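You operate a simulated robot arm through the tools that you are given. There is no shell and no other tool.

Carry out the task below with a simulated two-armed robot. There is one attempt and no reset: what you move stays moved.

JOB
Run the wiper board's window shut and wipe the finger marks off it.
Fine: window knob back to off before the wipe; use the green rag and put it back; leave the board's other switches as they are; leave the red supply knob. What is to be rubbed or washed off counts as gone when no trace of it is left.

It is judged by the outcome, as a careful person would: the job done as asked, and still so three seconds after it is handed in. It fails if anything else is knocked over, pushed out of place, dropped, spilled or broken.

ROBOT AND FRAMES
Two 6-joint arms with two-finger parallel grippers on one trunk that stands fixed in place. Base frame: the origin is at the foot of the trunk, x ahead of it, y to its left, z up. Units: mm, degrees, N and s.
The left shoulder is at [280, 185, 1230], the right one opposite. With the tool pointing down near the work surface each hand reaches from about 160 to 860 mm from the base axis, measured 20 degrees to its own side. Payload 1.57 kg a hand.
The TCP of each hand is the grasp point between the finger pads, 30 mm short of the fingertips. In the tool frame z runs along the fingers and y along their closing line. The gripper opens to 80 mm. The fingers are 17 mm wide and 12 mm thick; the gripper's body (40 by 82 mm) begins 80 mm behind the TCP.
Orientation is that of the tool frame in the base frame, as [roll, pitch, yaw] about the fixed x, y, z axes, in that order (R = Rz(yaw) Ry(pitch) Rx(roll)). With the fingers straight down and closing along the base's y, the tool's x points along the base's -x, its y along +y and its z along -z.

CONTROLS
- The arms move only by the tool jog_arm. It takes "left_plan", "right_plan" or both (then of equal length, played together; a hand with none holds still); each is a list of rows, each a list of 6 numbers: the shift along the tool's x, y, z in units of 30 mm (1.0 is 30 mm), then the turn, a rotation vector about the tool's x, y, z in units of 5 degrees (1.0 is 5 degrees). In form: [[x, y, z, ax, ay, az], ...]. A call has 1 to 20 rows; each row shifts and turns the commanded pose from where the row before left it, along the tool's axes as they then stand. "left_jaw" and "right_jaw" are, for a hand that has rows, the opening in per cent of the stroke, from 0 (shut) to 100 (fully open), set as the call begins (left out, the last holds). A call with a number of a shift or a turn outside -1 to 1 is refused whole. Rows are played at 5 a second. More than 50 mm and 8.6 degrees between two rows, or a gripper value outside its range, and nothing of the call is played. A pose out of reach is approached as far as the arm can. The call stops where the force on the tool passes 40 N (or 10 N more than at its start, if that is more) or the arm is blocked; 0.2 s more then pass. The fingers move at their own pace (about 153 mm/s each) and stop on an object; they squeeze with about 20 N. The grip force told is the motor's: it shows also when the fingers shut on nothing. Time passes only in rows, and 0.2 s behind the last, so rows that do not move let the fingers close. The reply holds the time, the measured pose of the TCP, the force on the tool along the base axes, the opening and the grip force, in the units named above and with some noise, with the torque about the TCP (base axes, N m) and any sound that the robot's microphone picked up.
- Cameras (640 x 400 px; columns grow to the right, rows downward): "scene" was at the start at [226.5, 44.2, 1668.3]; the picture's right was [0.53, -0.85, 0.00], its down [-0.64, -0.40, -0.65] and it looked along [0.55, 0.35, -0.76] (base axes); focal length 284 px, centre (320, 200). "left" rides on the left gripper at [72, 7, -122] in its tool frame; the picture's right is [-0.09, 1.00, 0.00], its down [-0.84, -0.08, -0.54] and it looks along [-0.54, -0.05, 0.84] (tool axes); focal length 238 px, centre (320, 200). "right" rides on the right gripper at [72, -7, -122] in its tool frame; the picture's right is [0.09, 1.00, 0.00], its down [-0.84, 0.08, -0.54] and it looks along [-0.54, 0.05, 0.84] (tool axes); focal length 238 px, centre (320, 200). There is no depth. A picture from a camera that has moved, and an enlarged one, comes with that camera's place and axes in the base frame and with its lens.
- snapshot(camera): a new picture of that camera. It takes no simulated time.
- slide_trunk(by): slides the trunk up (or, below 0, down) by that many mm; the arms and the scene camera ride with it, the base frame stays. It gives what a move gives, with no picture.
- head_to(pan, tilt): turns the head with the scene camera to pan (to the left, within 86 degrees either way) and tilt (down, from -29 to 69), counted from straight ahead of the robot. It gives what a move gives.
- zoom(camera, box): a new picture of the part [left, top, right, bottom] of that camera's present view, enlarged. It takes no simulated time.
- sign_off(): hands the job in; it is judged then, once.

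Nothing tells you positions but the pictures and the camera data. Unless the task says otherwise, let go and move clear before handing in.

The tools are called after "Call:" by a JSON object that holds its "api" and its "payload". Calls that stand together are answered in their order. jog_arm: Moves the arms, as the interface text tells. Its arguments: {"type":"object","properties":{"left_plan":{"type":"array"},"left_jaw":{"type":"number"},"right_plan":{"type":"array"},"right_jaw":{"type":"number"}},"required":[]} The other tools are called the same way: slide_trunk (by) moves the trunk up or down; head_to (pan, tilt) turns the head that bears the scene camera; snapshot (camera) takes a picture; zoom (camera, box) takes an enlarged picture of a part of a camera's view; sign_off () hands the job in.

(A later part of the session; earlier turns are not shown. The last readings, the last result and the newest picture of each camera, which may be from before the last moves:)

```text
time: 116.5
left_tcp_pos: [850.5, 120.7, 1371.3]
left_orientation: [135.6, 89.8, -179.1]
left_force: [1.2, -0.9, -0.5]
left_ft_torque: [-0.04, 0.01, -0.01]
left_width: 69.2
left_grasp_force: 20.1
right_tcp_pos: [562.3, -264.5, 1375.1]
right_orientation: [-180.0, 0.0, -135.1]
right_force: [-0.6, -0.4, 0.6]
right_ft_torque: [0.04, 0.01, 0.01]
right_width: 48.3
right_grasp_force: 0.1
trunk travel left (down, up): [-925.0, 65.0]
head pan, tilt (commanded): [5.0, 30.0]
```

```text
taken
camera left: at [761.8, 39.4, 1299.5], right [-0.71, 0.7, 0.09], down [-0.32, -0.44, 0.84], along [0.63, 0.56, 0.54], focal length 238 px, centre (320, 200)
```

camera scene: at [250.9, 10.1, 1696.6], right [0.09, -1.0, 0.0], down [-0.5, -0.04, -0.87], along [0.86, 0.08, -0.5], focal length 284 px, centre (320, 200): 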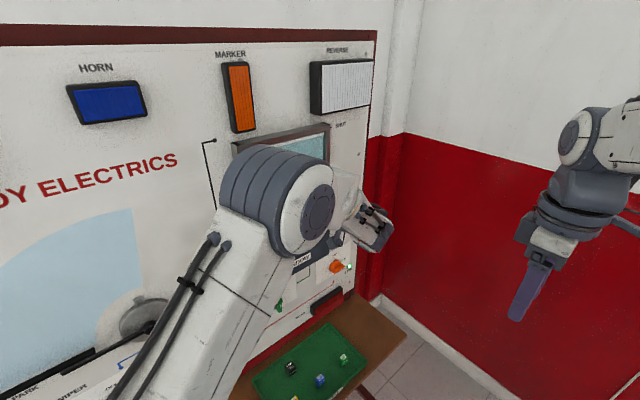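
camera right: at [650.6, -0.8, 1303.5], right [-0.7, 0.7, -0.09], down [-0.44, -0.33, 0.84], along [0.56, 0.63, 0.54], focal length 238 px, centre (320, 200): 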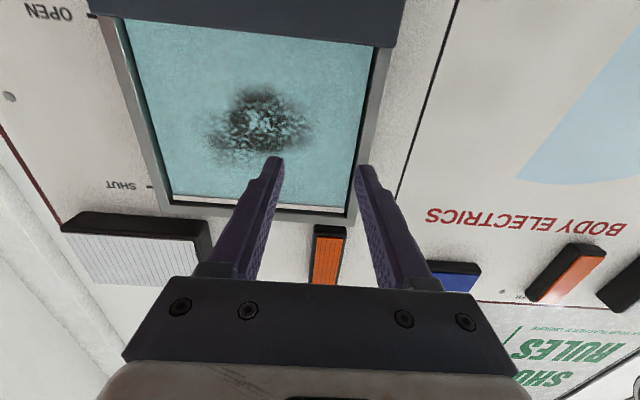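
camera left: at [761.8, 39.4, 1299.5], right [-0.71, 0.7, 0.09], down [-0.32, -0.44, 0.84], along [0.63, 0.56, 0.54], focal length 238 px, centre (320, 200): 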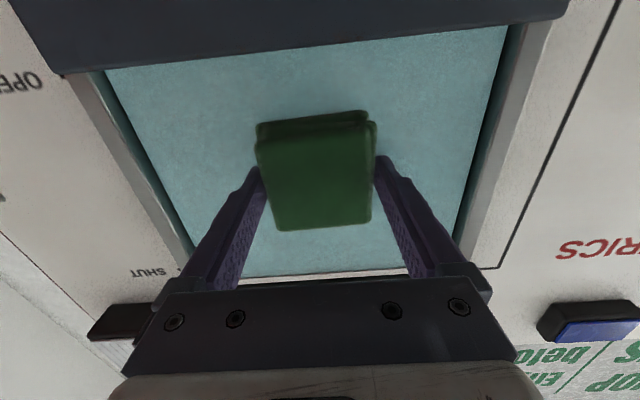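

Call:
{"api": "jog_arm", "payload": {"left_plan": [[0, 0, -0.8, 0, 0, 0], [-0.7, 0, -0.9, 0, 0, 0], [-0.7, 0, -0.9, 0, 0, 0], [-0.7, 0, -0.9, 0, 0, 0], [-0.2, 0, -0.5, 0, 0, 0], [0, 0, 0, 0, 0, 0]]}}

Call:
{"api": "zoom", "payload": {"camera": "left", "box": [180, 0, 480, 200]}}

```text
time: 117.9
left_tcp_pos: [768.4, 37.2, 1443.6]
left_orientation: [131.4, 89.9, 176.6]
left_force: [1.1, -0.1, 0.0]
left_ft_torque: [0.03, 0.03, -0.02]
left_width: 69.2
left_grasp_force: 19.9
right_tcp_pos: [564.0, -263.9, 1376.8]
right_orientation: [180.0, 0.0, -135.2]
right_force: [-1.1, 0.2, 0.4]
right_ft_torque: [0.0, 0.02, 0.02]
right_width: 47.8
right_grasp_force: 0.0
trunk travel left (down, up): [-925.0, 65.0]
head pan, tilt (commanded): [5.0, 30.0]
```

```text
2.00 times, centred on (330, 100) of left
camera zoom: at [677.9, -45.2, 1370.6], right [-0.71, 0.7, 0.09], down [-0.32, -0.44, 0.84], along [0.63, 0.56, 0.54], focal length 477 px, centre (300, 400)
```

zoom: 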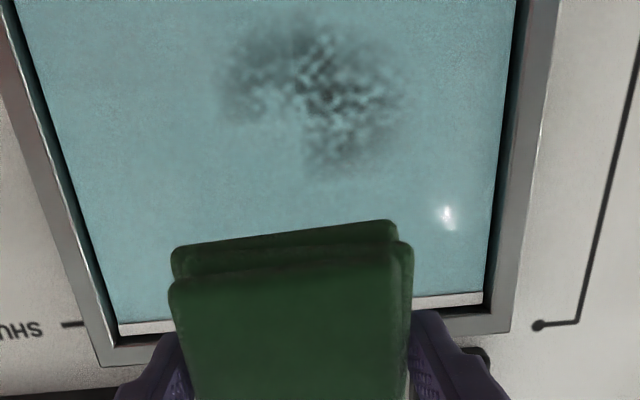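

The mark only faded slightly. The torque readings put the contact at about ±40 mm, which means the fingertips are on the glass, so the rag has slid back flush with them. I'll take it back to the cart and regrip so it sticks out further, starting with turning the hand down.

Call:
{"api": "jog_arm", "payload": {"left_plan": [[0, 0, -0.5, 0, 1, 0], [0, 0, 0, 0, 1, 0], [0, 0, 0, 0, 1, 0], [0, 0, 0, 0, 1, 0], [0, 0, 0, 0, 1, 0], [0, 0, 0, 0, 1, 0], [0, 0, 0, 0, 1, 0], [0, 0, 0, 0, 1, 0], [0, 0, 0, 0, 1, 0], [0, 0, 0, 0, 1, 0], [0, 0, 0, 0, 1, 0], [0, 0, 0, 0, 1, 0], [0, 0, 0, 0, 1, 0], [0, 0, 0, 0, 1, 0], [0, 0, 0, 0, 1, 0], [0, 0, 0, 0, 1, 0], [0, 0, 0, 0, 1, 0], [0, 0, 0, 0, 1, 0], [0, 0, 0, 0, 0, 0]]}}

Call:
{"api": "jog_arm", "payload": {"left_plan": [[0, 0, 0.5, 0, 0, 1], [0, 0, 0.5, 0, 0, 1], [0, 0, 0.5, 0, 0, 1], [0, 0, 0.5, 0, 0, 1], [0, 0, 0, 0, 0, 1], [0, 0, 0, 0, 0, 1], [0, 0, 0, 0, 0, 1], [0, 0, 0, 0, 0, 1], [0, 0, 0, 0, 0, 1], [0, 0, 0, 0, 0, 0]]}}

Call:
{"api": "head_to", "payload": {"pan": 12, "tilt": 30}}

Call:
{"api": "snapshot", "payload": {"camera": "scene"}}

```text
time: 121.9
left_tcp_pos: [756.9, 26.0, 1441.0]
left_orientation: [180.0, -0.2, -134.8]
left_force: [-0.7, 0.8, -0.8]
left_ft_torque: [0.01, 0.0, 0.01]
left_width: 69.0
left_grasp_force: 20.3
right_tcp_pos: [563.2, -265.4, 1376.4]
right_orientation: [179.9, -0.1, -135.2]
right_force: [-0.1, 0.7, -0.3]
right_ft_torque: [-0.05, 0.04, 0.0]
right_width: 47.8
right_grasp_force: 0.0
trunk travel left (down, up): [-925.0, 65.0]
head pan, tilt (commanded): [5.0, 30.0]
```

```text
time: 124.1
left_tcp_pos: [757.4, 25.1, 1381.4]
left_orientation: [-180.0, -0.2, -179.9]
left_force: [0.1, -1.2, -0.7]
left_ft_torque: [0.0, 0.0, -0.01]
left_width: 69.0
left_grasp_force: 20.0
right_tcp_pos: [562.9, -264.5, 1376.2]
right_orientation: [-180.0, 0.0, -135.0]
right_force: [-0.1, 0.3, 0.2]
right_ft_torque: [-0.02, -0.05, 0.01]
right_width: 48.0
right_grasp_force: 0.2
trunk travel left (down, up): [-925.0, 65.0]
head pan, tilt (commanded): [5.0, 30.0]
```

```text
time: 124.8
left_tcp_pos: [756.5, 26.5, 1381.3]
left_orientation: [-180.0, -0.2, -179.8]
left_force: [-0.3, 0.3, -0.3]
left_ft_torque: [0.02, 0.0, 0.03]
left_width: 69.0
left_grasp_force: 19.8
right_tcp_pos: [563.0, -263.3, 1375.4]
right_orientation: [179.9, 0.0, -135.0]
right_force: [-0.4, -0.6, -0.9]
right_ft_torque: [0.01, -0.03, 0.01]
right_width: 48.1
right_grasp_force: 0.0
trunk travel left (down, up): [-925.0, 65.0]
head pan, tilt (commanded): [12.0, 30.0]
```

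```text
taken
camera scene: at [249.2, 20.5, 1696.6], right [0.21, -0.98, 0.0], down [-0.49, -0.1, -0.87], along [0.85, 0.18, -0.5], focal length 284 px, centre (320, 200)
```

scene: 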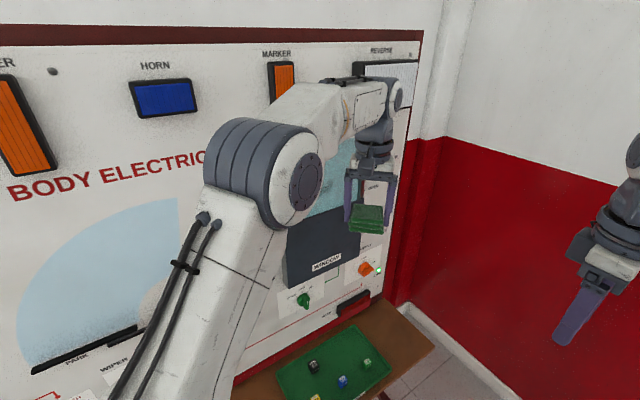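

Call:
{"api": "zoom", "payload": {"camera": "scene", "box": [320, 160, 420, 250]}}

```text
4.44 times, centred on (370, 205) of scene
camera zoom: at [249.2, 20.5, 1696.6], right [0.21, -0.98, 0.0], down [-0.49, -0.1, -0.87], along [0.85, 0.18, -0.5], focal length 1263 px, centre (98, 178)
```

zoom: 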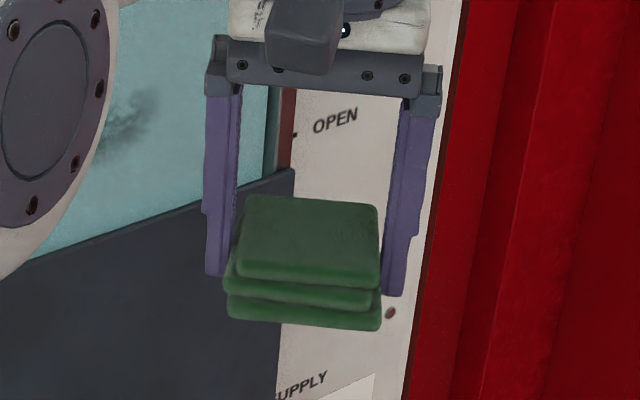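

The side view confirms it: the fingertips are level with the bottom of the rag. It's about 24 mm thick, so I'll regrip only its upper 11–13 mm. Carrying it back to the cart by the same path.

Call:
{"api": "jog_arm", "payload": {"left_plan": [[0.986, 0.986, 0, 0, 0, 0], [0.986, 0.986, 0, 0, 0, 0], [0.986, 0.986, 0, 0, 0, 0], [0.986, 0.986, 0, 0, 0, 0], [0.986, 0.986, 0, 0, 0, 0], [0.986, 0.986, 0, 0, 0, 0], [0.986, 0.986, 0, 0, 0, 0], [0.986, 0.986, 0, 0, 0, 0], [0.986, 0.986, 0, 0, 0, 0], [0.986, 0.986, 0, 0, 0, 0], [0.986, 0.986, 0, 0, 0, 0], [0.986, 0.986, 0, 0, 0, 0], [0, 0, 0, 0, 0, 0]]}}

Call:
{"api": "jog_arm", "payload": {"left_plan": [[0.66, 0.63, 0.843, 0, 0, 0], [0.66, 0.63, 0.843, 0, 0, 0], [0.66, 0.63, 0.843, 0, 0, 0], [0.66, 0.63, 0.843, 0, 0, 0], [0.66, 0.63, 0.843, 0, 0, 0], [0.66, 0.63, 0.843, 0, 0, 0], [0.66, 0.63, 0.843, 0, 0, 0], [0, 0, 0, 0, 0, 0]]}}

Call:
{"api": "jog_arm", "payload": {"left_plan": [[0, 0, 0, 0, 0, -1], [0, 0, 0, 0, 0, -1], [0, 0, 0, 0, 0, -1], [0, 0, 0, 0, 0, -1], [0, 0, 0, 0, 0, -1], [0, 0, 0, 0, 0, -1], [0, 0, 0, 0, 0, -1], [0, 0, 0, 0, 0, -1], [0, 0, 0, 0, 0, -1], [0, 0, 0, 0, 0, -1], [0, 0, 0, 0, 0, -0.16], [0, 0, 0, 0, 0, 0]]}}

```text
time: 127.6
left_tcp_pos: [401.3, 379.8, 1380.8]
left_orientation: [-180.0, -0.2, -179.9]
left_force: [1.2, 0.8, -1.1]
left_ft_torque: [0.01, -0.01, -0.02]
left_width: 69.2
left_grasp_force: 19.9
right_tcp_pos: [563.3, -263.6, 1376.5]
right_orientation: [180.0, 0.0, -135.1]
right_force: [-0.5, 0.0, -0.1]
right_ft_torque: [-0.01, 0.03, 0.03]
right_width: 48.0
right_grasp_force: 0.0
trunk travel left (down, up): [-925.0, 65.0]
head pan, tilt (commanded): [12.0, 30.0]
```

```text
time: 129.4
left_tcp_pos: [260.6, 512.5, 1206.9]
left_orientation: [-179.9, -0.1, -179.8]
left_force: [0.3, -0.6, -0.6]
left_ft_torque: [-0.04, -0.01, -0.01]
left_width: 69.1
left_grasp_force: 19.9
right_tcp_pos: [562.8, -264.6, 1375.5]
right_orientation: [180.0, 0.0, -135.0]
right_force: [0.8, 0.9, 0.5]
right_ft_torque: [-0.02, -0.02, -0.03]
right_width: 48.0
right_grasp_force: 0.1
trunk travel left (down, up): [-925.0, 65.0]
head pan, tilt (commanded): [12.0, 30.0]
```

```text
time: 132.0
left_tcp_pos: [260.2, 512.2, 1205.6]
left_orientation: [180.0, -0.2, -129.1]
left_force: [-0.2, 0.2, -0.9]
left_ft_torque: [-0.01, -0.01, -0.01]
left_width: 69.1
left_grasp_force: 20.0
right_tcp_pos: [562.4, -264.4, 1375.2]
right_orientation: [180.0, 0.0, -135.1]
right_force: [0.1, 0.0, 0.5]
right_ft_torque: [0.0, 0.0, 0.02]
right_width: 47.8
right_grasp_force: 0.0
trunk travel left (down, up): [-925.0, 65.0]
head pan, tilt (commanded): [12.0, 30.0]
```

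Call:
{"api": "jog_arm", "payload": {"left_plan": [[-0.082, 0.629, 0.9, 0, 0, 0], [-0.082, 0.629, 0.9, 0, 0, 0], [-0.082, 0.629, 0.9, 0, 0, 0], [-0.082, 0.629, 0.9, 0, 0, 0], [-0.082, 0.629, 0.9, 0, 0, 0], [-0.082, 0.629, 0.9, 0, 0, 0], [-0.082, 0.629, 0.9, 0, 0, 0], [-0.082, 0.629, 0.9, 0, 0, 0], [-0.082, 0.629, 0.9, 0, 0, 0], [-0.082, 0.629, 0.9, 0, 0, 0], [-0.082, 0.629, 0.9, 0, 0, 0], [-0.082, 0.629, 0.9, 0, 0, 0], [0, 0, 0.9, 0, 0, 0], [0, 0, 0, 0, 0, 0]]}}

Call:
{"api": "head_to", "payload": {"pan": 84, "tilt": 50}}

Call:
{"api": "snapshot", "payload": {"camera": "left"}}

Call:
{"api": "zoom", "payload": {"camera": "scene", "box": [230, 120, 370, 240]}}

```text
time: 135.0
left_tcp_pos: [104.1, 677.0, 854.5]
left_orientation: [179.9, -0.1, -129.1]
left_force: [0.3, 0.5, -0.5]
left_ft_torque: [0.0, -0.01, 0.02]
left_width: 69.0
left_grasp_force: 19.9
right_tcp_pos: [562.6, -263.2, 1376.3]
right_orientation: [180.0, 0.1, -135.2]
right_force: [1.0, -0.2, 0.8]
right_ft_torque: [0.01, -0.01, -0.01]
right_width: 48.1
right_grasp_force: 0.1
trunk travel left (down, up): [-925.0, 65.0]
head pan, tilt (commanded): [12.0, 30.0]
```

```text
time: 136.5
left_tcp_pos: [103.0, 677.3, 855.4]
left_orientation: [179.8, -0.1, -129.0]
left_force: [-0.2, 0.0, -1.0]
left_ft_torque: [-0.03, 0.02, 0.0]
left_width: 69.1
left_grasp_force: 19.7
right_tcp_pos: [563.0, -263.0, 1374.9]
right_orientation: [-180.0, 0.1, -135.0]
right_force: [0.4, -1.0, 0.4]
right_ft_torque: [0.0, 0.0, 0.03]
right_width: 48.1
right_grasp_force: 0.1
trunk travel left (down, up): [-925.0, 65.0]
head pan, tilt (commanded): [84.0, 50.0]
```

```text
taken
camera left: at [53.3, 625.9, 976.0], right [-0.72, 0.7, 0.0], down [0.59, 0.6, 0.54], along [0.38, 0.39, -0.84], focal length 238 px, centre (320, 200)
```

left: 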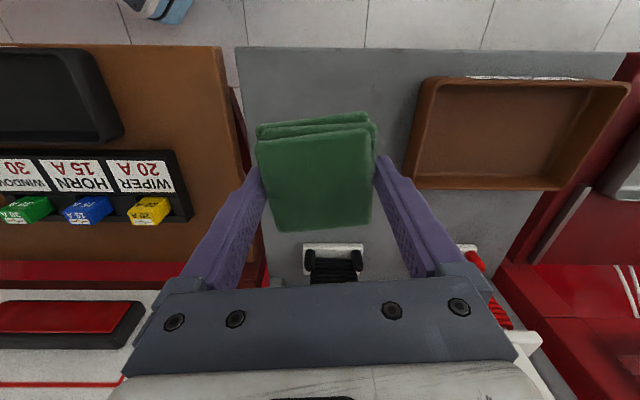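

```text
3.33 times, centred on (300, 180) of scene
camera zoom: at [168.8, 78.5, 1667.1], right [0.99, -0.1, 0.0], down [-0.08, -0.76, -0.64], along [0.07, 0.64, -0.77], focal length 947 px, centre (387, 267)
```

zoom: 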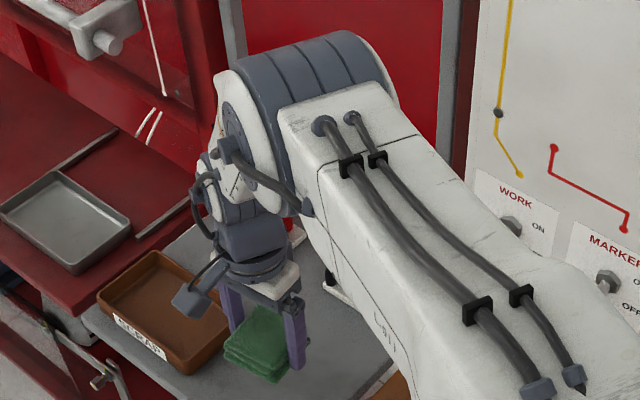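

Positioned over the original spot. I'll lower the rag until it touches the cart.

Call:
{"api": "jog_arm", "payload": {"left_plan": [[0, 0, 0.8, 0, 0, 0], [0, 0, 0.8, 0, 0, 0], [0, 0, 0.6, 0, 0, 0], [0, 0, 0.2, 0, 0, 0], [0, 0, 0, 0, 0, 0]]}}

Call:
{"api": "jog_arm", "payload": {"left_plan": [[0, 0, 0.07, 0, 0, 0], [0, 0, 0, 0, 0, 0]]}}

Call:
{"api": "jog_arm", "payload": {"left_plan": [[0, 0, 0.07, 0, 0, 0], [0, 0, 0, 0, 0, 0]]}}

```text
time: 137.7
left_tcp_pos: [102.5, 677.2, 781.9]
left_orientation: [179.9, -0.1, -129.1]
left_force: [-0.1, -0.5, 0.1]
left_ft_torque: [-0.01, 0.03, 0.02]
left_width: 69.2
left_grasp_force: 20.0
right_tcp_pos: [562.9, -263.7, 1376.1]
right_orientation: [180.0, -0.1, -135.1]
right_force: [0.2, -0.2, 0.3]
right_ft_torque: [0.01, 0.01, 0.02]
right_width: 48.1
right_grasp_force: 0.2
trunk travel left (down, up): [-925.0, 65.0]
head pan, tilt (commanded): [84.0, 50.0]
```

```text
time: 138.3
left_tcp_pos: [102.8, 677.4, 780.5]
left_orientation: [179.9, -0.1, -129.0]
left_force: [-0.1, -0.3, -0.5]
left_ft_torque: [-0.01, 0.0, 0.02]
left_width: 69.0
left_grasp_force: 19.6
right_tcp_pos: [563.5, -264.3, 1375.9]
right_orientation: [179.9, 0.0, -135.1]
right_force: [-0.1, 0.6, -0.3]
right_ft_torque: [0.02, -0.05, 0.03]
right_width: 48.0
right_grasp_force: 0.1
trunk travel left (down, up): [-925.0, 65.0]
head pan, tilt (commanded): [84.0, 50.0]
```

```text
time: 138.9
left_tcp_pos: [102.7, 676.5, 777.7]
left_orientation: [179.9, -0.1, -129.1]
left_force: [-1.3, -0.5, 0.1]
left_ft_torque: [-0.02, -0.02, 0.0]
left_width: 69.1
left_grasp_force: 20.5
right_tcp_pos: [562.7, -263.4, 1376.5]
right_orientation: [-180.0, -0.1, -135.1]
right_force: [-0.2, 0.3, 0.0]
right_ft_torque: [0.01, 0.01, 0.02]
right_width: 48.1
right_grasp_force: 0.0
trunk travel left (down, up): [-925.0, 65.0]
head pan, tilt (commanded): [84.0, 50.0]
```

Call:
{"api": "jog_arm", "payload": {"left_plan": [[0, 0, 0.05, 0, 0, 0], [0, 0, 0, 0, 0, 0]]}}

Call:
{"api": "jog_arm", "payload": {"left_plan": [[0, 0, 0.05, 0, 0, 0], [0, 0, 0, 0, 0, 0]]}}

Call:
{"api": "jog_arm", "payload": {"left_plan": [[0, 0, 0.05, 0, 0, 0], [0, 0, 0, 0, 0, 0]]}}

```text
time: 139.5
left_tcp_pos: [101.4, 677.1, 776.9]
left_orientation: [179.9, -0.1, -129.0]
left_force: [0.4, -0.7, -0.6]
left_ft_torque: [0.0, -0.03, 0.0]
left_width: 69.3
left_grasp_force: 19.6
right_tcp_pos: [562.5, -265.1, 1375.3]
right_orientation: [180.0, 0.0, -135.1]
right_force: [0.1, 0.7, 0.6]
right_ft_torque: [0.02, -0.03, 0.01]
right_width: 48.0
right_grasp_force: 0.1
trunk travel left (down, up): [-925.0, 65.0]
head pan, tilt (commanded): [84.0, 50.0]
```

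```text
time: 140.1
left_tcp_pos: [100.5, 677.8, 774.9]
left_orientation: [179.9, -0.2, -129.1]
left_force: [-0.4, -0.9, -0.4]
left_ft_torque: [0.03, 0.0, 0.03]
left_width: 69.1
left_grasp_force: 19.6
right_tcp_pos: [563.3, -264.4, 1375.4]
right_orientation: [180.0, 0.1, -135.1]
right_force: [0.3, 0.0, 0.9]
right_ft_torque: [-0.02, 0.02, 0.03]
right_width: 47.8
right_grasp_force: 0.0
trunk travel left (down, up): [-925.0, 65.0]
head pan, tilt (commanded): [84.0, 50.0]
```

```text
time: 140.7
left_tcp_pos: [102.5, 677.1, 773.7]
left_orientation: [179.8, -0.1, -129.0]
left_force: [-0.4, -0.4, -1.1]
left_ft_torque: [-0.02, 0.01, -0.01]
left_width: 69.2
left_grasp_force: 19.2
right_tcp_pos: [562.6, -264.9, 1374.6]
right_orientation: [180.0, 0.0, -135.1]
right_force: [-0.1, -0.9, 0.4]
right_ft_torque: [-0.01, 0.02, 0.0]
right_width: 47.8
right_grasp_force: 0.0
trunk travel left (down, up): [-925.0, 65.0]
head pan, tilt (commanded): [84.0, 50.0]
```

Call:
{"api": "jog_arm", "payload": {"left_plan": [[0, 0, 0.05, 0, 0, 0], [0, 0, 0, 0, 0, 0]]}}

Call:
{"api": "jog_arm", "payload": {"left_plan": [[0, 0, 0.05, 0, 0, 0], [0, 0, 0, 0, 0, 0]]}}

Call:
{"api": "zoom", "payload": {"camera": "left", "box": [220, 80, 420, 240]}}

```text
time: 141.3
left_tcp_pos: [102.5, 676.9, 772.7]
left_orientation: [179.8, 0.0, -128.9]
left_force: [0.3, 0.2, -0.9]
left_ft_torque: [0.02, -0.03, -0.01]
left_width: 68.9
left_grasp_force: 20.4
right_tcp_pos: [563.9, -264.7, 1376.6]
right_orientation: [179.9, 0.0, -135.1]
right_force: [-0.5, 0.4, 0.2]
right_ft_torque: [0.02, 0.0, 0.02]
right_width: 48.0
right_grasp_force: 0.0
trunk travel left (down, up): [-925.0, 65.0]
head pan, tilt (commanded): [84.0, 50.0]
```

```text
time: 141.9
left_tcp_pos: [102.7, 678.4, 770.9]
left_orientation: [179.9, -0.1, -129.1]
left_force: [0.0, -0.4, -0.2]
left_ft_torque: [-0.01, 0.02, -0.02]
left_width: 69.1
left_grasp_force: 20.6
right_tcp_pos: [562.1, -263.9, 1375.7]
right_orientation: [179.9, 0.0, -135.1]
right_force: [0.0, -0.1, 0.5]
right_ft_torque: [-0.05, 0.0, 0.02]
right_width: 47.9
right_grasp_force: 0.2
trunk travel left (down, up): [-925.0, 65.0]
head pan, tilt (commanded): [84.0, 50.0]
```

```text
2.50 times, centred on (320, 160) of left
camera zoom: at [52.5, 626.5, 892.4], right [-0.72, 0.7, 0.0], down [0.59, 0.6, 0.54], along [0.38, 0.39, -0.84], focal length 596 px, centre (320, 300)
```

zoom: 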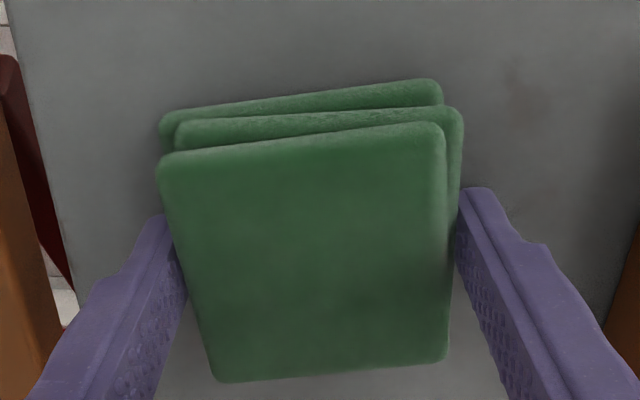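

Call:
{"api": "jog_arm", "payload": {"left_plan": [[0, 0, 0.05, 0, 0, 0], [0, 0, 0, 0, 0, 0]]}}

Call:
{"api": "jog_arm", "payload": {"left_plan": [[0, 0, 0.05, 0, 0, 0], [0, 0, 0, 0, 0, 0]]}}

```text
time: 142.5
left_tcp_pos: [102.1, 677.7, 770.0]
left_orientation: [179.9, -0.1, -129.0]
left_force: [0.2, -3.0, 5.5]
left_ft_torque: [-0.13, -0.19, -0.1]
left_width: 69.0
left_grasp_force: 19.5
right_tcp_pos: [562.3, -265.6, 1375.8]
right_orientation: [-180.0, 0.1, -135.1]
right_force: [0.7, -0.8, 0.2]
right_ft_torque: [0.0, -0.02, 0.01]
right_width: 47.7
right_grasp_force: 0.1
trunk travel left (down, up): [-925.0, 65.0]
head pan, tilt (commanded): [84.0, 50.0]
```

```text
time: 143.1
left_tcp_pos: [102.7, 677.6, 770.3]
left_orientation: [179.8, 0.0, -129.0]
left_force: [5.4, -6.6, 19.1]
left_ft_torque: [-0.66, -0.77, -0.15]
left_width: 69.5
left_grasp_force: 19.9
right_tcp_pos: [563.6, -265.0, 1375.6]
right_orientation: [-180.0, 0.1, -135.1]
right_force: [0.2, 0.3, -0.5]
right_ft_torque: [0.05, 0.03, 0.04]
right_width: 48.2
right_grasp_force: 0.0
trunk travel left (down, up): [-925.0, 65.0]
head pan, tilt (commanded): [84.0, 50.0]
```

A fingertip has touched the cart at z≈740, so the rag is flush with the tips as suspected. I'll ease up, open, raise about 12 mm and regrip higher.

Call:
{"api": "jog_arm", "payload": {"left_plan": [[0, 0, -0.06, 0, 0, 0], [0, 0, 0, 0, 0, 0]]}}

Call:
{"api": "jog_arm", "payload": {"left_plan": [[0, 0, 0, 0, 0, 0], [0, 0, 0, 0, 0, 0], [0, 0, 0, 0, 0, 0]], "left_jaw": 100}}

Call:
{"api": "jog_arm", "payload": {"left_plan": [[0, 0, -0.2, 0, 0, 0], [0, 0, -0.16, 0, 0, 0], [0, 0, 0, 0, 0, 0]]}}

Call:
{"api": "zoom", "payload": {"camera": "left", "box": [220, 80, 420, 240]}}

```text
time: 143.7
left_tcp_pos: [102.5, 677.0, 768.9]
left_orientation: [179.8, 0.1, -128.9]
left_force: [7.0, 1.9, 9.3]
left_ft_torque: [-0.24, -0.49, 0.18]
left_width: 69.1
left_grasp_force: 20.1
right_tcp_pos: [563.1, -264.6, 1376.6]
right_orientation: [-180.0, 0.0, -134.9]
right_force: [-0.5, -0.6, 0.4]
right_ft_torque: [0.0, 0.01, 0.01]
right_width: 47.9
right_grasp_force: 0.0
trunk travel left (down, up): [-925.0, 65.0]
head pan, tilt (commanded): [84.0, 50.0]
```

```text
time: 144.5
left_tcp_pos: [101.5, 677.4, 769.6]
left_orientation: [179.9, -0.1, -128.9]
left_force: [-3.1, 0.5, 3.2]
left_ft_torque: [-0.05, -0.08, -0.07]
left_width: 77.1
left_grasp_force: 0.0
right_tcp_pos: [562.9, -264.9, 1375.4]
right_orientation: [-180.0, 0.1, -135.1]
right_force: [0.4, 0.2, -1.0]
right_ft_torque: [0.0, 0.01, -0.01]
right_width: 48.0
right_grasp_force: 0.0
trunk travel left (down, up): [-925.0, 65.0]
head pan, tilt (commanded): [84.0, 50.0]
```

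```text
time: 145.3
left_tcp_pos: [102.1, 676.8, 780.3]
left_orientation: [180.0, 0.0, -129.0]
left_force: [0.0, -0.4, -0.7]
left_ft_torque: [0.01, 0.01, 0.02]
left_width: 79.9
left_grasp_force: 0.1
right_tcp_pos: [562.7, -263.9, 1375.4]
right_orientation: [180.0, 0.0, -135.0]
right_force: [0.5, 0.0, -1.3]
right_ft_torque: [0.01, 0.01, -0.02]
right_width: 48.0
right_grasp_force: 0.1
trunk travel left (down, up): [-925.0, 65.0]
head pan, tilt (commanded): [84.0, 50.0]
```

```text
2.50 times, centred on (320, 160) of left
camera zoom: at [52.6, 625.4, 902.6], right [-0.72, 0.7, 0.0], down [0.59, 0.6, 0.54], along [0.38, 0.39, -0.84], focal length 596 px, centre (320, 300)
```

zoom: 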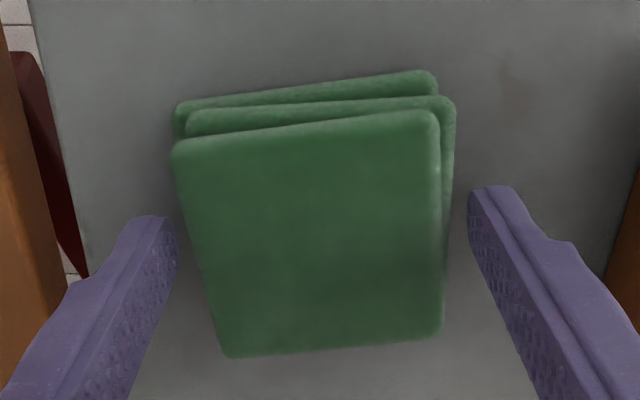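

Released cleanly. I'll raise another 4 mm so about 10 mm of the rag is gripped, then close.

Call:
{"api": "jog_arm", "payload": {"left_plan": [[0, 0, -0.12, 0, 0, 0], [0, 0, 0, 0, 0, 0]]}}

Call:
{"api": "jog_arm", "payload": {"left_plan": [[0, 0, 0, 0, 0, 0], [0, 0, 0, 0, 0, 0], [0, 0, 0, 0, 0, 0], [0, 0, 0, 0, 0, 0]], "left_jaw": 0}}

Call:
{"api": "zoom", "payload": {"camera": "left", "box": [220, 80, 420, 240]}}

```text
time: 145.9
left_tcp_pos: [102.1, 678.3, 785.1]
left_orientation: [179.9, -0.1, -128.9]
left_force: [-0.1, 0.2, 0.6]
left_ft_torque: [0.0, 0.02, 0.0]
left_width: 80.0
left_grasp_force: 0.0
right_tcp_pos: [562.7, -263.4, 1375.2]
right_orientation: [-180.0, -0.1, -135.1]
right_force: [-0.3, 0.1, -0.4]
right_ft_torque: [0.0, -0.02, 0.01]
right_width: 48.1
right_grasp_force: 0.1
trunk travel left (down, up): [-925.0, 65.0]
head pan, tilt (commanded): [84.0, 50.0]
```

```text
time: 146.9
left_tcp_pos: [102.4, 677.6, 786.1]
left_orientation: [179.9, -0.2, -129.0]
left_force: [-0.1, -0.4, -0.7]
left_ft_torque: [0.03, 0.0, 0.0]
left_width: 69.3
left_grasp_force: 19.6
right_tcp_pos: [562.5, -264.7, 1375.9]
right_orientation: [-179.9, -0.1, -135.1]
right_force: [0.7, -0.4, 0.5]
right_ft_torque: [0.02, 0.01, -0.01]
right_width: 47.8
right_grasp_force: 0.1
trunk travel left (down, up): [-925.0, 65.0]
head pan, tilt (commanded): [84.0, 50.0]
```

```text
2.50 times, centred on (320, 160) of left
camera zoom: at [52.9, 625.9, 906.5], right [-0.72, 0.7, 0.0], down [0.59, 0.6, 0.54], along [0.38, 0.39, -0.84], focal length 596 px, centre (320, 300)
```

zoom: 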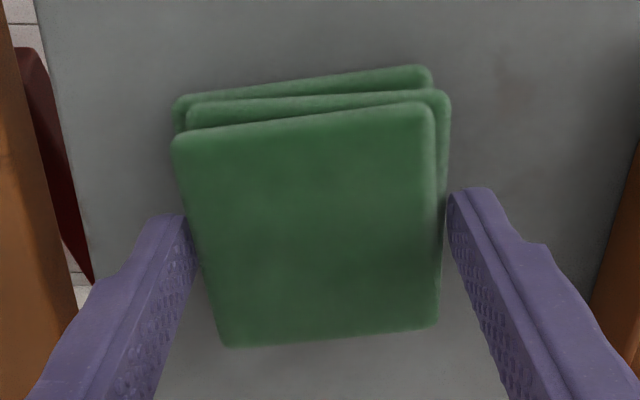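

It's gripped at 69 mm again, now with about 15 mm of rag sticking out. I'll lift, check the hold, and travel back to the window.

Call:
{"api": "jog_arm", "payload": {"left_plan": [[0, 0, -0.3, 0, 0, 0], [0, 0, -0.6, 0, 0, 0], [0, 0, -0.8, 0, 0, 0], [0, 0, -0.9, 0, 0, 0], [0.078, -0.633, -0.914, 0, 0, 0], [0.078, -0.633, -0.914, 0, 0, 0], [0.078, -0.633, -0.914, 0, 0, 0], [0.078, -0.633, -0.914, 0, 0, 0], [0.078, -0.633, -0.914, 0, 0, 0], [0.078, -0.633, -0.914, 0, 0, 0], [0.078, -0.633, -0.914, 0, 0, 0], [0.078, -0.633, -0.914, 0, 0, 0], [0.078, -0.633, -0.914, 0, 0, 0], [0.078, -0.633, -0.914, 0, 0, 0], [0.078, -0.633, -0.914, 0, 0, 0], [0.078, -0.633, -0.914, 0, 0, 0], [0, 0, 0, 0, 0, 0]]}}

Call:
{"api": "snapshot", "payload": {"camera": "left"}}

Call:
{"api": "jog_arm", "payload": {"left_plan": [[0, 0, 0, 0, 0, 1], [0, 0, 0, 0, 0, 1], [0, 0, 0, 0, 0, 1], [0, 0, 0, 0, 0, 1], [0, 0, 0, 0, 0, 1], [0, 0, 0, 0, 0, 1], [0, 0, 0, 0, 0, 1], [0, 0, 0, 0, 0, 1], [0, 0, 0, 0, 0, 1], [0, 0, 0, 0, 0, 1], [0, 0, 0, 0, 0, 0.2], [0, 0, 0, 0, 0, 0]]}}

```text
time: 150.5
left_tcp_pos: [262.8, 511.9, 1193.1]
left_orientation: [179.8, -0.1, -129.0]
left_force: [-0.5, 0.0, -0.3]
left_ft_torque: [0.0, -0.01, -0.01]
left_width: 69.2
left_grasp_force: 20.3
right_tcp_pos: [563.9, -265.0, 1375.7]
right_orientation: [180.0, 0.0, -135.1]
right_force: [0.0, 1.1, 0.5]
right_ft_torque: [0.01, 0.03, 0.0]
right_width: 48.1
right_grasp_force: 0.1
trunk travel left (down, up): [-925.0, 65.0]
head pan, tilt (commanded): [84.0, 50.0]
```

```text
taken
camera left: at [214.5, 460.6, 1314.1], right [-0.72, 0.7, 0.0], down [0.59, 0.6, 0.54], along [0.38, 0.39, -0.84], focal length 238 px, centre (320, 200)
```

left: 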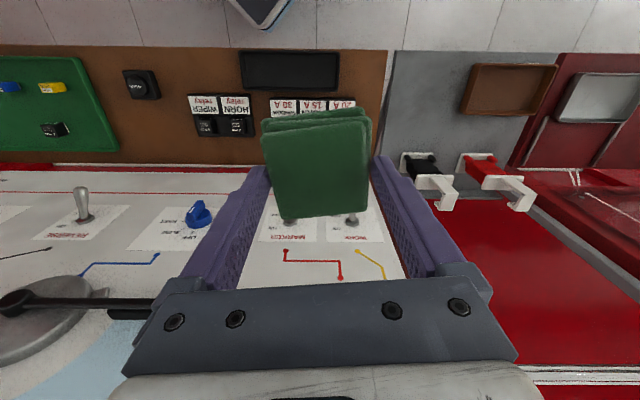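

```text
time: 153.1
left_tcp_pos: [261.6, 513.6, 1191.6]
left_orientation: [179.9, -0.2, 180.0]
left_force: [-0.1, -0.1, -0.5]
left_ft_torque: [-0.01, 0.03, 0.01]
left_width: 69.3
left_grasp_force: 19.6
right_tcp_pos: [562.2, -263.9, 1376.5]
right_orientation: [179.9, 0.0, -135.1]
right_force: [-0.1, 0.3, 0.3]
right_ft_torque: [0.0, 0.01, 0.0]
right_width: 47.8
right_grasp_force: 0.1
trunk travel left (down, up): [-925.0, 65.0]
head pan, tilt (commanded): [84.0, 50.0]
```

Call:
{"api": "jog_arm", "payload": {"left_plan": [[-0.667, -0.633, -0.905, 0, 0, 0], [-0.667, -0.633, -0.905, 0, 0, 0], [-0.667, -0.633, -0.905, 0, 0, 0], [-0.667, -0.633, -0.905, 0, 0, 0], [-0.667, -0.633, -0.905, 0, 0, 0], [-0.667, -0.633, -0.905, 0, 0, 0], [-0.667, -0.633, -0.905, 0, 0, 0], [0, 0, 0, 0, 0, 0]]}}

Call:
{"api": "jog_arm", "payload": {"left_plan": [[-0.918, -0.951, 0, 0, 0, 0], [-0.918, -0.951, 0, 0, 0, 0], [-0.918, -0.951, 0, 0, 0, 0], [-0.918, -0.951, 0, 0, 0, 0], [-0.918, -0.951, 0, 0, 0, 0], [-0.918, -0.951, 0, 0, 0, 0], [-0.918, -0.951, 0, 0, 0, 0], [-0.918, -0.951, 0, 0, 0, 0], [-0.918, -0.951, 0, 0, 0, 0], [-0.918, -0.951, 0, 0, 0, 0], [-0.918, -0.951, 0, 0, 0, 0], [-0.918, -0.951, 0, 0, 0, 0], [0, 0, 0, 0, 0, 0]]}}

Call:
{"api": "jog_arm", "payload": {"left_plan": [[0, 0, 0, 0, 0, -1], [0, 0, 0, 0, 0, -1], [0, 0, 0, 0, 0, -1], [0, 0, 0, 0, 0, -1], [0, 0, 0, 0, 0, -1], [0, 0, 0, 0, 0, -1], [0, 0, 0, 0, 0, -1], [0, 0, 0, 0, 0, -1], [0, 0, 0, 0, 0, -1], [0, 0, 0, 0, 0, 0]]}}

Call:
{"api": "jog_arm", "payload": {"left_plan": [[0, 0, 0, 0, -1, 0], [0, 0, 0, 0, -1, 0], [0, 0, 0, 0, -1, 0], [0, 0, 0, 0, -1, 0], [0, 0, 0, 0, -1, 0], [0, 0, 0, 0, -1, 0], [0, 0, 0, 0, -1, 0], [0, 0, 0, 0, -1, 0], [0, 0, 0, 0, -1, 0], [0, 0, 0, 0, -1, 0], [0, 0, 0, 0, -1, 0], [0, 0, 0, 0, -1, 0], [0, 0, 0, 0, -1, 0], [0, 0, 0, 0, -1, 0], [0, 0, 0, 0, -1, 0], [0, 0, 0, 0, -1, 0], [0, 0, 0, 0, -1, 0], [0, 0, 0, 0, -1, 0], [0, 0, 0, 0, 0, 0]]}}

Call:
{"api": "snapshot", "payload": {"camera": "left"}}

```text
time: 154.9
left_tcp_pos: [403.2, 380.2, 1379.2]
left_orientation: [-179.9, -0.1, 180.0]
left_force: [0.3, -0.5, -0.3]
left_ft_torque: [-0.02, 0.0, -0.02]
left_width: 68.9
left_grasp_force: 20.4
right_tcp_pos: [562.5, -264.1, 1375.4]
right_orientation: [-180.0, 0.0, -135.1]
right_force: [0.2, 0.1, -0.2]
right_ft_torque: [0.0, 0.0, 0.01]
right_width: 48.1
right_grasp_force: 0.1
trunk travel left (down, up): [-925.0, 65.0]
head pan, tilt (commanded): [84.0, 50.0]
```

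```text
time: 157.7
left_tcp_pos: [733.7, 36.3, 1381.4]
left_orientation: [179.9, -0.1, -180.0]
left_force: [0.0, 0.7, -0.4]
left_ft_torque: [0.03, -0.04, -0.01]
left_width: 69.2
left_grasp_force: 19.4
right_tcp_pos: [563.3, -263.9, 1376.1]
right_orientation: [-179.9, 0.0, -135.1]
right_force: [0.8, 0.4, -0.3]
right_ft_torque: [0.01, -0.01, -0.01]
right_width: 48.1
right_grasp_force: 0.1
trunk travel left (down, up): [-925.0, 65.0]
head pan, tilt (commanded): [84.0, 50.0]
```

```text
time: 159.9
left_tcp_pos: [732.4, 36.7, 1381.5]
left_orientation: [179.8, -0.1, -134.8]
left_force: [-0.4, -0.8, -1.1]
left_ft_torque: [0.01, 0.0, 0.03]
left_width: 69.1
left_grasp_force: 19.9
right_tcp_pos: [562.3, -263.7, 1375.7]
right_orientation: [-180.0, -0.1, -135.1]
right_force: [-0.5, -0.8, 0.3]
right_ft_torque: [0.0, 0.02, 0.02]
right_width: 48.3
right_grasp_force: 0.0
trunk travel left (down, up): [-925.0, 65.0]
head pan, tilt (commanded): [84.0, 50.0]
```

```text
time: 163.9
left_tcp_pos: [733.1, 37.9, 1380.2]
left_orientation: [108.7, 89.9, 153.8]
left_force: [0.2, 0.3, -0.1]
left_ft_torque: [-0.04, 0.01, 0.02]
left_width: 69.3
left_grasp_force: 19.9
right_tcp_pos: [563.2, -263.7, 1374.6]
right_orientation: [180.0, 0.1, -135.2]
right_force: [-0.4, -0.5, 0.2]
right_ft_torque: [-0.02, 0.01, 0.01]
right_width: 47.8
right_grasp_force: 0.1
trunk travel left (down, up): [-925.0, 65.0]
head pan, tilt (commanded): [84.0, 50.0]
```

```text
taken
camera left: at [643.3, -44.1, 1308.0], right [-0.7, 0.7, 0.09], down [-0.33, -0.44, 0.84], along [0.63, 0.56, 0.54], focal length 238 px, centre (320, 200)
```

left: 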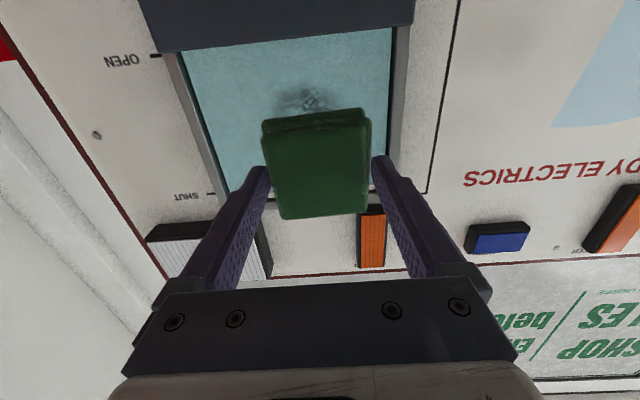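

The mark is already fainter. I'll go to the remaining part at about T −503, z 1372, stopping about 10 mm short of the glass.

Call:
{"api": "jog_arm", "payload": {"left_plan": [[0.27, -0.38, 0.8, 0, 0, 0], [0, 0, 0.8, 0, 0, 0], [0, 0, 0.8, 0, 0, 0], [0, 0, 0.8, 0, 0, 0], [0, 0, 0.7, 0, 0, 0], [0, 0, 0, 0, 0, 0]]}}

Call:
{"api": "jog_arm", "payload": {"left_plan": [[0, 0, 0.12, 0, 0, 0], [0, 0, 0.1, 0, 0, 0], [0, 0, 0, 0, 0, 0]]}}

```text
time: 165.3
left_tcp_pos: [825.3, 112.3, 1369.8]
left_orientation: [134.1, 89.8, 179.2]
left_force: [-1.0, 0.8, -0.7]
left_ft_torque: [0.02, 0.0, -0.03]
left_width: 69.3
left_grasp_force: 20.2
right_tcp_pos: [562.9, -264.5, 1375.8]
right_orientation: [179.9, 0.0, -135.1]
right_force: [0.1, -1.2, 0.0]
right_ft_torque: [-0.03, -0.01, 0.0]
right_width: 47.8
right_grasp_force: 0.0
trunk travel left (down, up): [-925.0, 65.0]
head pan, tilt (commanded): [84.0, 50.0]
```

```text
time: 166.1
left_tcp_pos: [829.1, 119.0, 1371.6]
left_orientation: [136.2, 89.8, -178.8]
left_force: [-0.4, -0.6, -0.7]
left_ft_torque: [0.01, 0.02, 0.0]
left_width: 69.2
left_grasp_force: 19.5
right_tcp_pos: [563.3, -264.6, 1376.6]
right_orientation: [-180.0, 0.0, -135.1]
right_force: [1.0, -0.1, -0.4]
right_ft_torque: [0.0, 0.02, 0.02]
right_width: 47.9
right_grasp_force: 0.1
trunk travel left (down, up): [-925.0, 65.0]
head pan, tilt (commanded): [84.0, 50.0]
```

Call:
{"api": "jog_arm", "payload": {"left_plan": [[0, 0, 0.06, 0, 0, 0], [0, 0, 0, 0, 0, 0]]}}

Call:
{"api": "jog_arm", "payload": {"left_plan": [[0, 0, 0.04, 0, 0, 0], [0, 0, 0, 0, 0, 0]]}}

Call:
{"api": "jog_arm", "payload": {"left_plan": [[0, 0, 0.03, 0, 0, 0], [0, 0, 0, 0, 0, 0]]}}

```text
time: 166.7
left_tcp_pos: [830.6, 117.9, 1370.4]
left_orientation: [137.8, 89.9, -177.2]
left_force: [0.1, 0.4, -0.6]
left_ft_torque: [0.01, 0.0, 0.0]
left_width: 69.0
left_grasp_force: 20.2
right_tcp_pos: [562.5, -263.8, 1376.1]
right_orientation: [180.0, 0.0, -135.1]
right_force: [0.1, -0.5, 0.2]
right_ft_torque: [-0.03, 0.0, -0.05]
right_width: 48.1
right_grasp_force: 0.0
trunk travel left (down, up): [-925.0, 65.0]
head pan, tilt (commanded): [84.0, 50.0]
```

```text
time: 167.3
left_tcp_pos: [831.6, 119.6, 1371.7]
left_orientation: [138.2, 89.9, -176.8]
left_force: [0.2, 0.4, 0.3]
left_ft_torque: [-0.03, 0.02, -0.02]
left_width: 69.1
left_grasp_force: 20.2
right_tcp_pos: [564.0, -263.9, 1376.1]
right_orientation: [-179.9, 0.0, -135.1]
right_force: [-0.1, -0.5, 0.6]
right_ft_torque: [0.0, -0.05, -0.04]
right_width: 48.0
right_grasp_force: 0.1
trunk travel left (down, up): [-925.0, 65.0]
head pan, tilt (commanded): [84.0, 50.0]
```

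```text
time: 167.9
left_tcp_pos: [833.0, 118.7, 1372.3]
left_orientation: [134.8, 90.0, 179.8]
left_force: [-0.1, 0.2, 0.3]
left_ft_torque: [0.01, -0.01, -0.02]
left_width: 69.0
left_grasp_force: 19.6
right_tcp_pos: [563.4, -262.4, 1376.3]
right_orientation: [180.0, 0.1, -135.2]
right_force: [0.5, 0.6, 0.1]
right_ft_torque: [0.03, 0.01, 0.0]
right_width: 48.1
right_grasp_force: 0.1
trunk travel left (down, up): [-925.0, 65.0]
head pan, tilt (commanded): [84.0, 50.0]
```

Call:
{"api": "jog_arm", "payload": {"left_plan": [[0, 0, 0.05, 0, 0, 0], [0, 0, 0, 0, 0, 0]]}}

Call:
{"api": "jog_arm", "payload": {"left_plan": [[0, 0, 0.04, 0, 0, 0], [0, 0, 0, 0, 0, 0]]}}

Call:
{"api": "jog_arm", "payload": {"left_plan": [[0, 0, 0.04, 0, 0, 0], [0, 0, 0, 0, 0, 0]]}}

```text
time: 168.5
left_tcp_pos: [831.9, 120.0, 1373.6]
left_orientation: [129.0, 89.9, 173.9]
left_force: [-9.8, -6.2, -1.5]
left_ft_torque: [-0.04, 0.0, 0.12]
left_width: 69.2
left_grasp_force: 19.9
right_tcp_pos: [562.2, -265.1, 1376.4]
right_orientation: [-180.0, 0.0, -135.1]
right_force: [0.1, -0.3, -0.4]
right_ft_torque: [-0.02, -0.01, -0.01]
right_width: 47.8
right_grasp_force: 0.0
trunk travel left (down, up): [-925.0, 65.0]
head pan, tilt (commanded): [84.0, 50.0]
```

```text
time: 169.1
left_tcp_pos: [832.8, 120.0, 1373.2]
left_orientation: [124.7, 89.8, 169.7]
left_force: [-20.5, -14.1, -4.4]
left_ft_torque: [-0.08, 0.07, 0.28]
left_width: 68.9
left_grasp_force: 20.6
right_tcp_pos: [561.9, -265.0, 1376.6]
right_orientation: [-179.9, 0.1, -135.1]
right_force: [0.4, 0.4, 0.3]
right_ft_torque: [-0.02, -0.01, 0.03]
right_width: 48.0
right_grasp_force: 0.1
trunk travel left (down, up): [-925.0, 65.0]
head pan, tilt (commanded): [84.0, 50.0]
```

```text
time: 169.7
left_tcp_pos: [833.6, 121.5, 1373.2]
left_orientation: [115.2, 89.8, 160.2]
left_force: [-22.7, -18.0, -5.1]
left_ft_torque: [-0.12, 0.08, 0.18]
left_width: 69.2
left_grasp_force: 20.2
right_tcp_pos: [562.2, -266.1, 1374.1]
right_orientation: [-180.0, 0.1, -135.0]
right_force: [0.6, -0.1, -0.6]
right_ft_torque: [0.01, 0.01, 0.02]
right_width: 47.9
right_grasp_force: 0.0
trunk travel left (down, up): [-925.0, 65.0]
head pan, tilt (commanded): [84.0, 50.0]
```

Full-face contact now, with the torque centred and about 29 N. I'll ease back to about 15 N and rub slowly.

Call:
{"api": "jog_arm", "payload": {"left_plan": [[0, 0, -0.04, 0, 0, 0], [0, 0.15, 0, 0, 0, 0], [0, 0.15, 0, 0, 0, 0], [0, 0.15, 0, 0, 0, 0], [0, 0.15, 0, 0, 0, 0], [0, 0.15, 0, 0, 0, 0], [0, 0, 0, 0, 0, 0]]}}

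Call:
{"api": "jog_arm", "payload": {"left_plan": [[0, -0.15, 0, 0, 0, 0], [0, -0.15, 0, 0, 0, 0], [0, -0.15, 0, 0, 0, 0], [0, -0.15, 0, 0, 0, 0], [0, -0.15, 0, 0, 0, 0], [0, -0.15, 0, 0, 0, 0], [0, -0.15, 0, 0, 0, 0], [0, -0.15, 0, 0, 0, 0], [0, -0.15, 0, 0, 0, 0], [0, -0.15, 0, 0, 0, 0], [0, 0, 0, 0, 0, 0]]}}

Call:
{"api": "snapshot", "payload": {"camera": "left"}}

```text
time: 171.3
left_tcp_pos: [816.5, 136.3, 1371.8]
left_orientation: [122.4, 89.8, 167.4]
left_force: [-4.2, -9.9, -1.6]
left_ft_torque: [0.09, -0.03, -0.34]
left_width: 69.3
left_grasp_force: 20.2
right_tcp_pos: [562.5, -264.6, 1376.4]
right_orientation: [-180.0, 0.1, -135.1]
right_force: [-0.4, -0.5, 0.6]
right_ft_torque: [0.01, 0.0, -0.02]
right_width: 48.2
right_grasp_force: 0.1
trunk travel left (down, up): [-925.0, 65.0]
head pan, tilt (commanded): [84.0, 50.0]
```

```text
time: 173.7
left_tcp_pos: [848.6, 105.2, 1371.3]
left_orientation: [131.3, 89.9, 176.3]
left_force: [-3.2, -1.4, -0.3]
left_ft_torque: [-0.03, 0.01, 0.11]
left_width: 68.8
left_grasp_force: 19.7
right_tcp_pos: [563.2, -263.2, 1375.6]
right_orientation: [-180.0, 0.1, -135.1]
right_force: [0.2, 0.8, 0.3]
right_ft_torque: [-0.02, -0.03, 0.01]
right_width: 47.8
right_grasp_force: 0.1
trunk travel left (down, up): [-925.0, 65.0]
head pan, tilt (commanded): [84.0, 50.0]
```

```text
taken
camera left: at [758.2, 24.2, 1298.8], right [-0.7, 0.7, 0.09], down [-0.33, -0.44, 0.84], along [0.63, 0.56, 0.54], focal length 238 px, centre (320, 200)
```

left: 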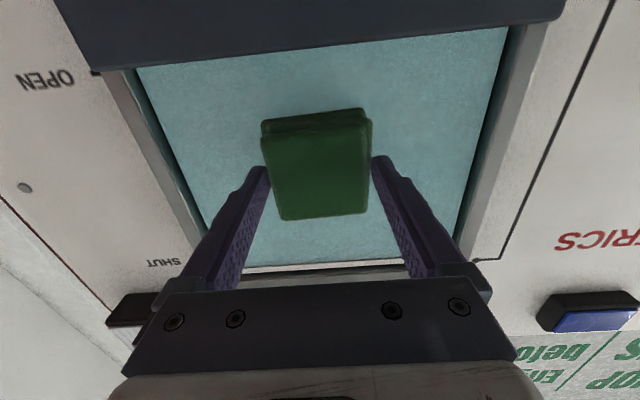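

Contact is holding and the visible glass beside the rag looks clean. I'll press in slightly and rub the left part, then move up and down a little.

Call:
{"api": "jog_arm", "payload": {"left_plan": [[0, 0, 0.03, 0, 0, 0], [0, -0.15, 0, 0, 0, 0], [0, -0.15, 0, 0, 0, 0], [0, -0.15, 0, 0, 0, 0], [0, -0.15, 0, 0, 0, 0], [0, 0.15, 0, 0, 0, 0], [0, 0.15, 0, 0, 0, 0], [0, 0.15, 0, 0, 0, 0], [0, 0.15, 0, 0, 0, 0], [0, 0.15, 0, 0, 0, 0], [0, 0.15, 0, 0, 0, 0], [0, 0, 0, 0, 0, 0]]}}

Call:
{"api": "jog_arm", "payload": {"left_plan": [[0, 0.15, 0, 0, 0, 0], [0, 0.15, 0, 0, 0, 0], [0, 0.15, 0, 0, 0, 0], [0, 0.15, 0, 0, 0, 0], [0, 0.15, 0, 0, 0, 0], [0, 0.15, 0, 0, 0, 0], [0, 0.15, 0, 0, 0, 0], [0, 0, 0, 0, 0, 0]]}}

```text
time: 176.3
left_tcp_pos: [844.6, 109.8, 1371.9]
left_orientation: [119.8, 90.0, 164.7]
left_force: [-6.4, -15.0, -0.7]
left_ft_torque: [-0.05, -0.02, -0.24]
left_width: 69.1
left_grasp_force: 20.1
right_tcp_pos: [562.6, -266.2, 1375.1]
right_orientation: [-179.9, 0.1, -135.0]
right_force: [0.2, -0.3, -0.3]
right_ft_torque: [0.02, -0.01, 0.0]
right_width: 47.8
right_grasp_force: 0.2
trunk travel left (down, up): [-925.0, 65.0]
head pan, tilt (commanded): [84.0, 50.0]
```

```text
time: 178.1
left_tcp_pos: [821.1, 133.6, 1371.3]
left_orientation: [113.4, 89.8, 158.4]
left_force: [-6.8, -13.9, -0.3]
left_ft_torque: [0.02, 0.01, -0.17]
left_width: 68.7
left_grasp_force: 19.9
right_tcp_pos: [563.6, -265.9, 1376.3]
right_orientation: [-180.0, 0.1, -135.1]
right_force: [0.0, -0.1, -0.5]
right_ft_torque: [0.0, 0.0, 0.0]
right_width: 48.2
right_grasp_force: 0.1
trunk travel left (down, up): [-925.0, 65.0]
head pan, tilt (commanded): [84.0, 50.0]
```

Stable at about 15 N. I'll add a higher pass and another across, then inspect.

Call:
{"api": "jog_arm", "payload": {"left_plan": [[-0.15, 0, 0, 0, 0, 0], [-0.15, 0, 0, 0, 0, 0], [-0.15, 0, 0, 0, 0, 0], [-0.15, 0, 0, 0, 0, 0], [-0.15, 0, 0, 0, 0, 0], [0, -0.15, 0, 0, 0, 0], [0, -0.15, 0, 0, 0, 0], [0, -0.15, 0, 0, 0, 0], [0, -0.15, 0, 0, 0, 0], [0, -0.15, 0, 0, 0, 0], [0, -0.15, 0, 0, 0, 0], [0, -0.15, 0, 0, 0, 0], [0, -0.15, 0, 0, 0, 0], [0, -0.15, 0, 0, 0, 0], [0, -0.15, 0, 0, 0, 0], [0, -0.15, 0, 0, 0, 0], [0, -0.15, 0, 0, 0, 0], [0, 0, 0, 0, 0, 0]]}}

Call:
{"api": "jog_arm", "payload": {"left_plan": [[0.15, 0, 0, 0, 0, 0], [0.15, 0, 0, 0, 0, 0], [0.15, 0, 0, 0, 0, 0], [0.15, 0, 0, 0, 0, 0], [0.15, 0, 0, 0, 0, 0], [0.15, 0, 0, 0, 0, 0], [0, 0.15, 0, 0, 0, 0], [0, 0.15, 0, 0, 0, 0], [0, 0.15, 0, 0, 0, 0], [0, 0.15, 0, 0, 0, 0], [0, 0.15, 0, 0, 0, 0], [0, 0.15, 0, 0, 0, 0], [0, 0.15, 0, 0, 0, 0], [0, 0.15, 0, 0, 0, 0], [0, 0.15, 0, 0, 0, 0], [0, 0, 0, 0, 0, 0]]}}

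Call:
{"api": "snapshot", "payload": {"camera": "left"}}

```text
time: 181.9
left_tcp_pos: [859.4, 94.5, 1395.7]
left_orientation: [129.8, 89.9, 174.9]
left_force: [-7.7, -3.3, 0.0]
left_ft_torque: [0.0, 0.01, 0.12]
left_width: 68.9
left_grasp_force: 19.7
right_tcp_pos: [562.5, -263.3, 1375.9]
right_orientation: [180.0, 0.1, -135.1]
right_force: [-0.7, 0.7, 0.1]
right_ft_torque: [-0.02, -0.01, -0.03]
right_width: 47.9
right_grasp_force: 0.0
trunk travel left (down, up): [-925.0, 65.0]
head pan, tilt (commanded): [84.0, 50.0]
```

```text
time: 185.3
left_tcp_pos: [831.5, 125.2, 1365.9]
left_orientation: [124.4, 89.8, 169.4]
left_force: [-2.8, -6.0, 0.4]
left_ft_torque: [-0.02, 0.01, 0.01]
left_width: 69.0
left_grasp_force: 19.8
right_tcp_pos: [562.8, -264.3, 1375.6]
right_orientation: [-180.0, 0.1, -135.1]
right_force: [-0.3, 0.3, -0.5]
right_ft_torque: [-0.01, 0.02, 0.02]
right_width: 48.1
right_grasp_force: 0.1
trunk travel left (down, up): [-925.0, 65.0]
head pan, tilt (commanded): [84.0, 50.0]
```

```text
taken
camera left: at [740.4, 43.7, 1294.3], right [-0.7, 0.7, 0.09], down [-0.33, -0.44, 0.84], along [0.63, 0.56, 0.54], focal length 238 px, centre (320, 200)
```

left: 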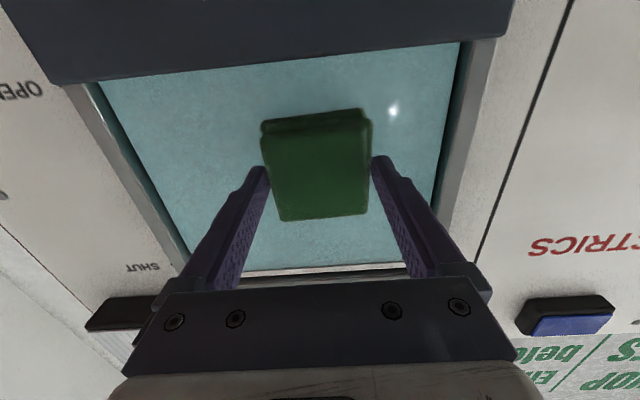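

Good steady contact throughout. I'll back off and inspect the pane.

Call:
{"api": "jog_arm", "payload": {"left_plan": [[0, 0, -0.8, 0, 0, 0], [-0.7, 0, -0.9, 0, 0, 0], [-0.7, 0, -0.9, 0, 0, 0], [-0.7, 0, -0.9, 0, 0, 0], [-0.3, 0, -0.3, 0, 0, 0], [0, 0, 0, 0, 0, 0]]}}

Call:
{"api": "zoom", "payload": {"camera": "left", "box": [180, 0, 480, 200]}}

```text
time: 186.7
left_tcp_pos: [749.3, 44.2, 1440.2]
left_orientation: [140.7, 89.9, -174.2]
left_force: [-0.5, -0.1, -0.9]
left_ft_torque: [-0.01, 0.0, 0.0]
left_width: 69.1
left_grasp_force: 20.1
right_tcp_pos: [563.2, -263.9, 1375.6]
right_orientation: [180.0, 0.0, -135.1]
right_force: [0.3, 0.2, 0.2]
right_ft_torque: [-0.01, 0.02, -0.01]
right_width: 47.8
right_grasp_force: 0.0
trunk travel left (down, up): [-925.0, 65.0]
head pan, tilt (commanded): [84.0, 50.0]
```

```text
2.00 times, centred on (330, 100) of left
camera zoom: at [658.5, -36.9, 1368.6], right [-0.7, 0.7, 0.09], down [-0.33, -0.44, 0.84], along [0.63, 0.56, 0.54], focal length 477 px, centre (300, 400)
```

zoom: 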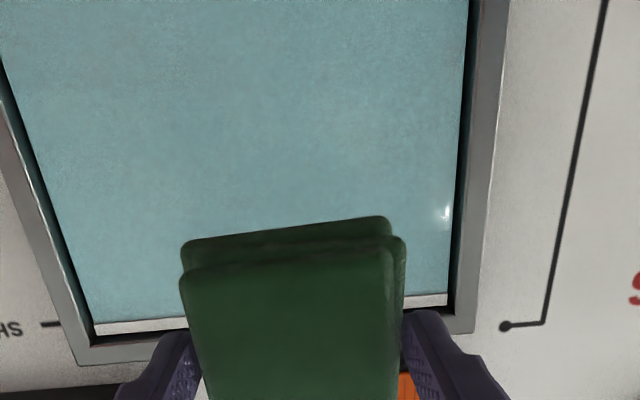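

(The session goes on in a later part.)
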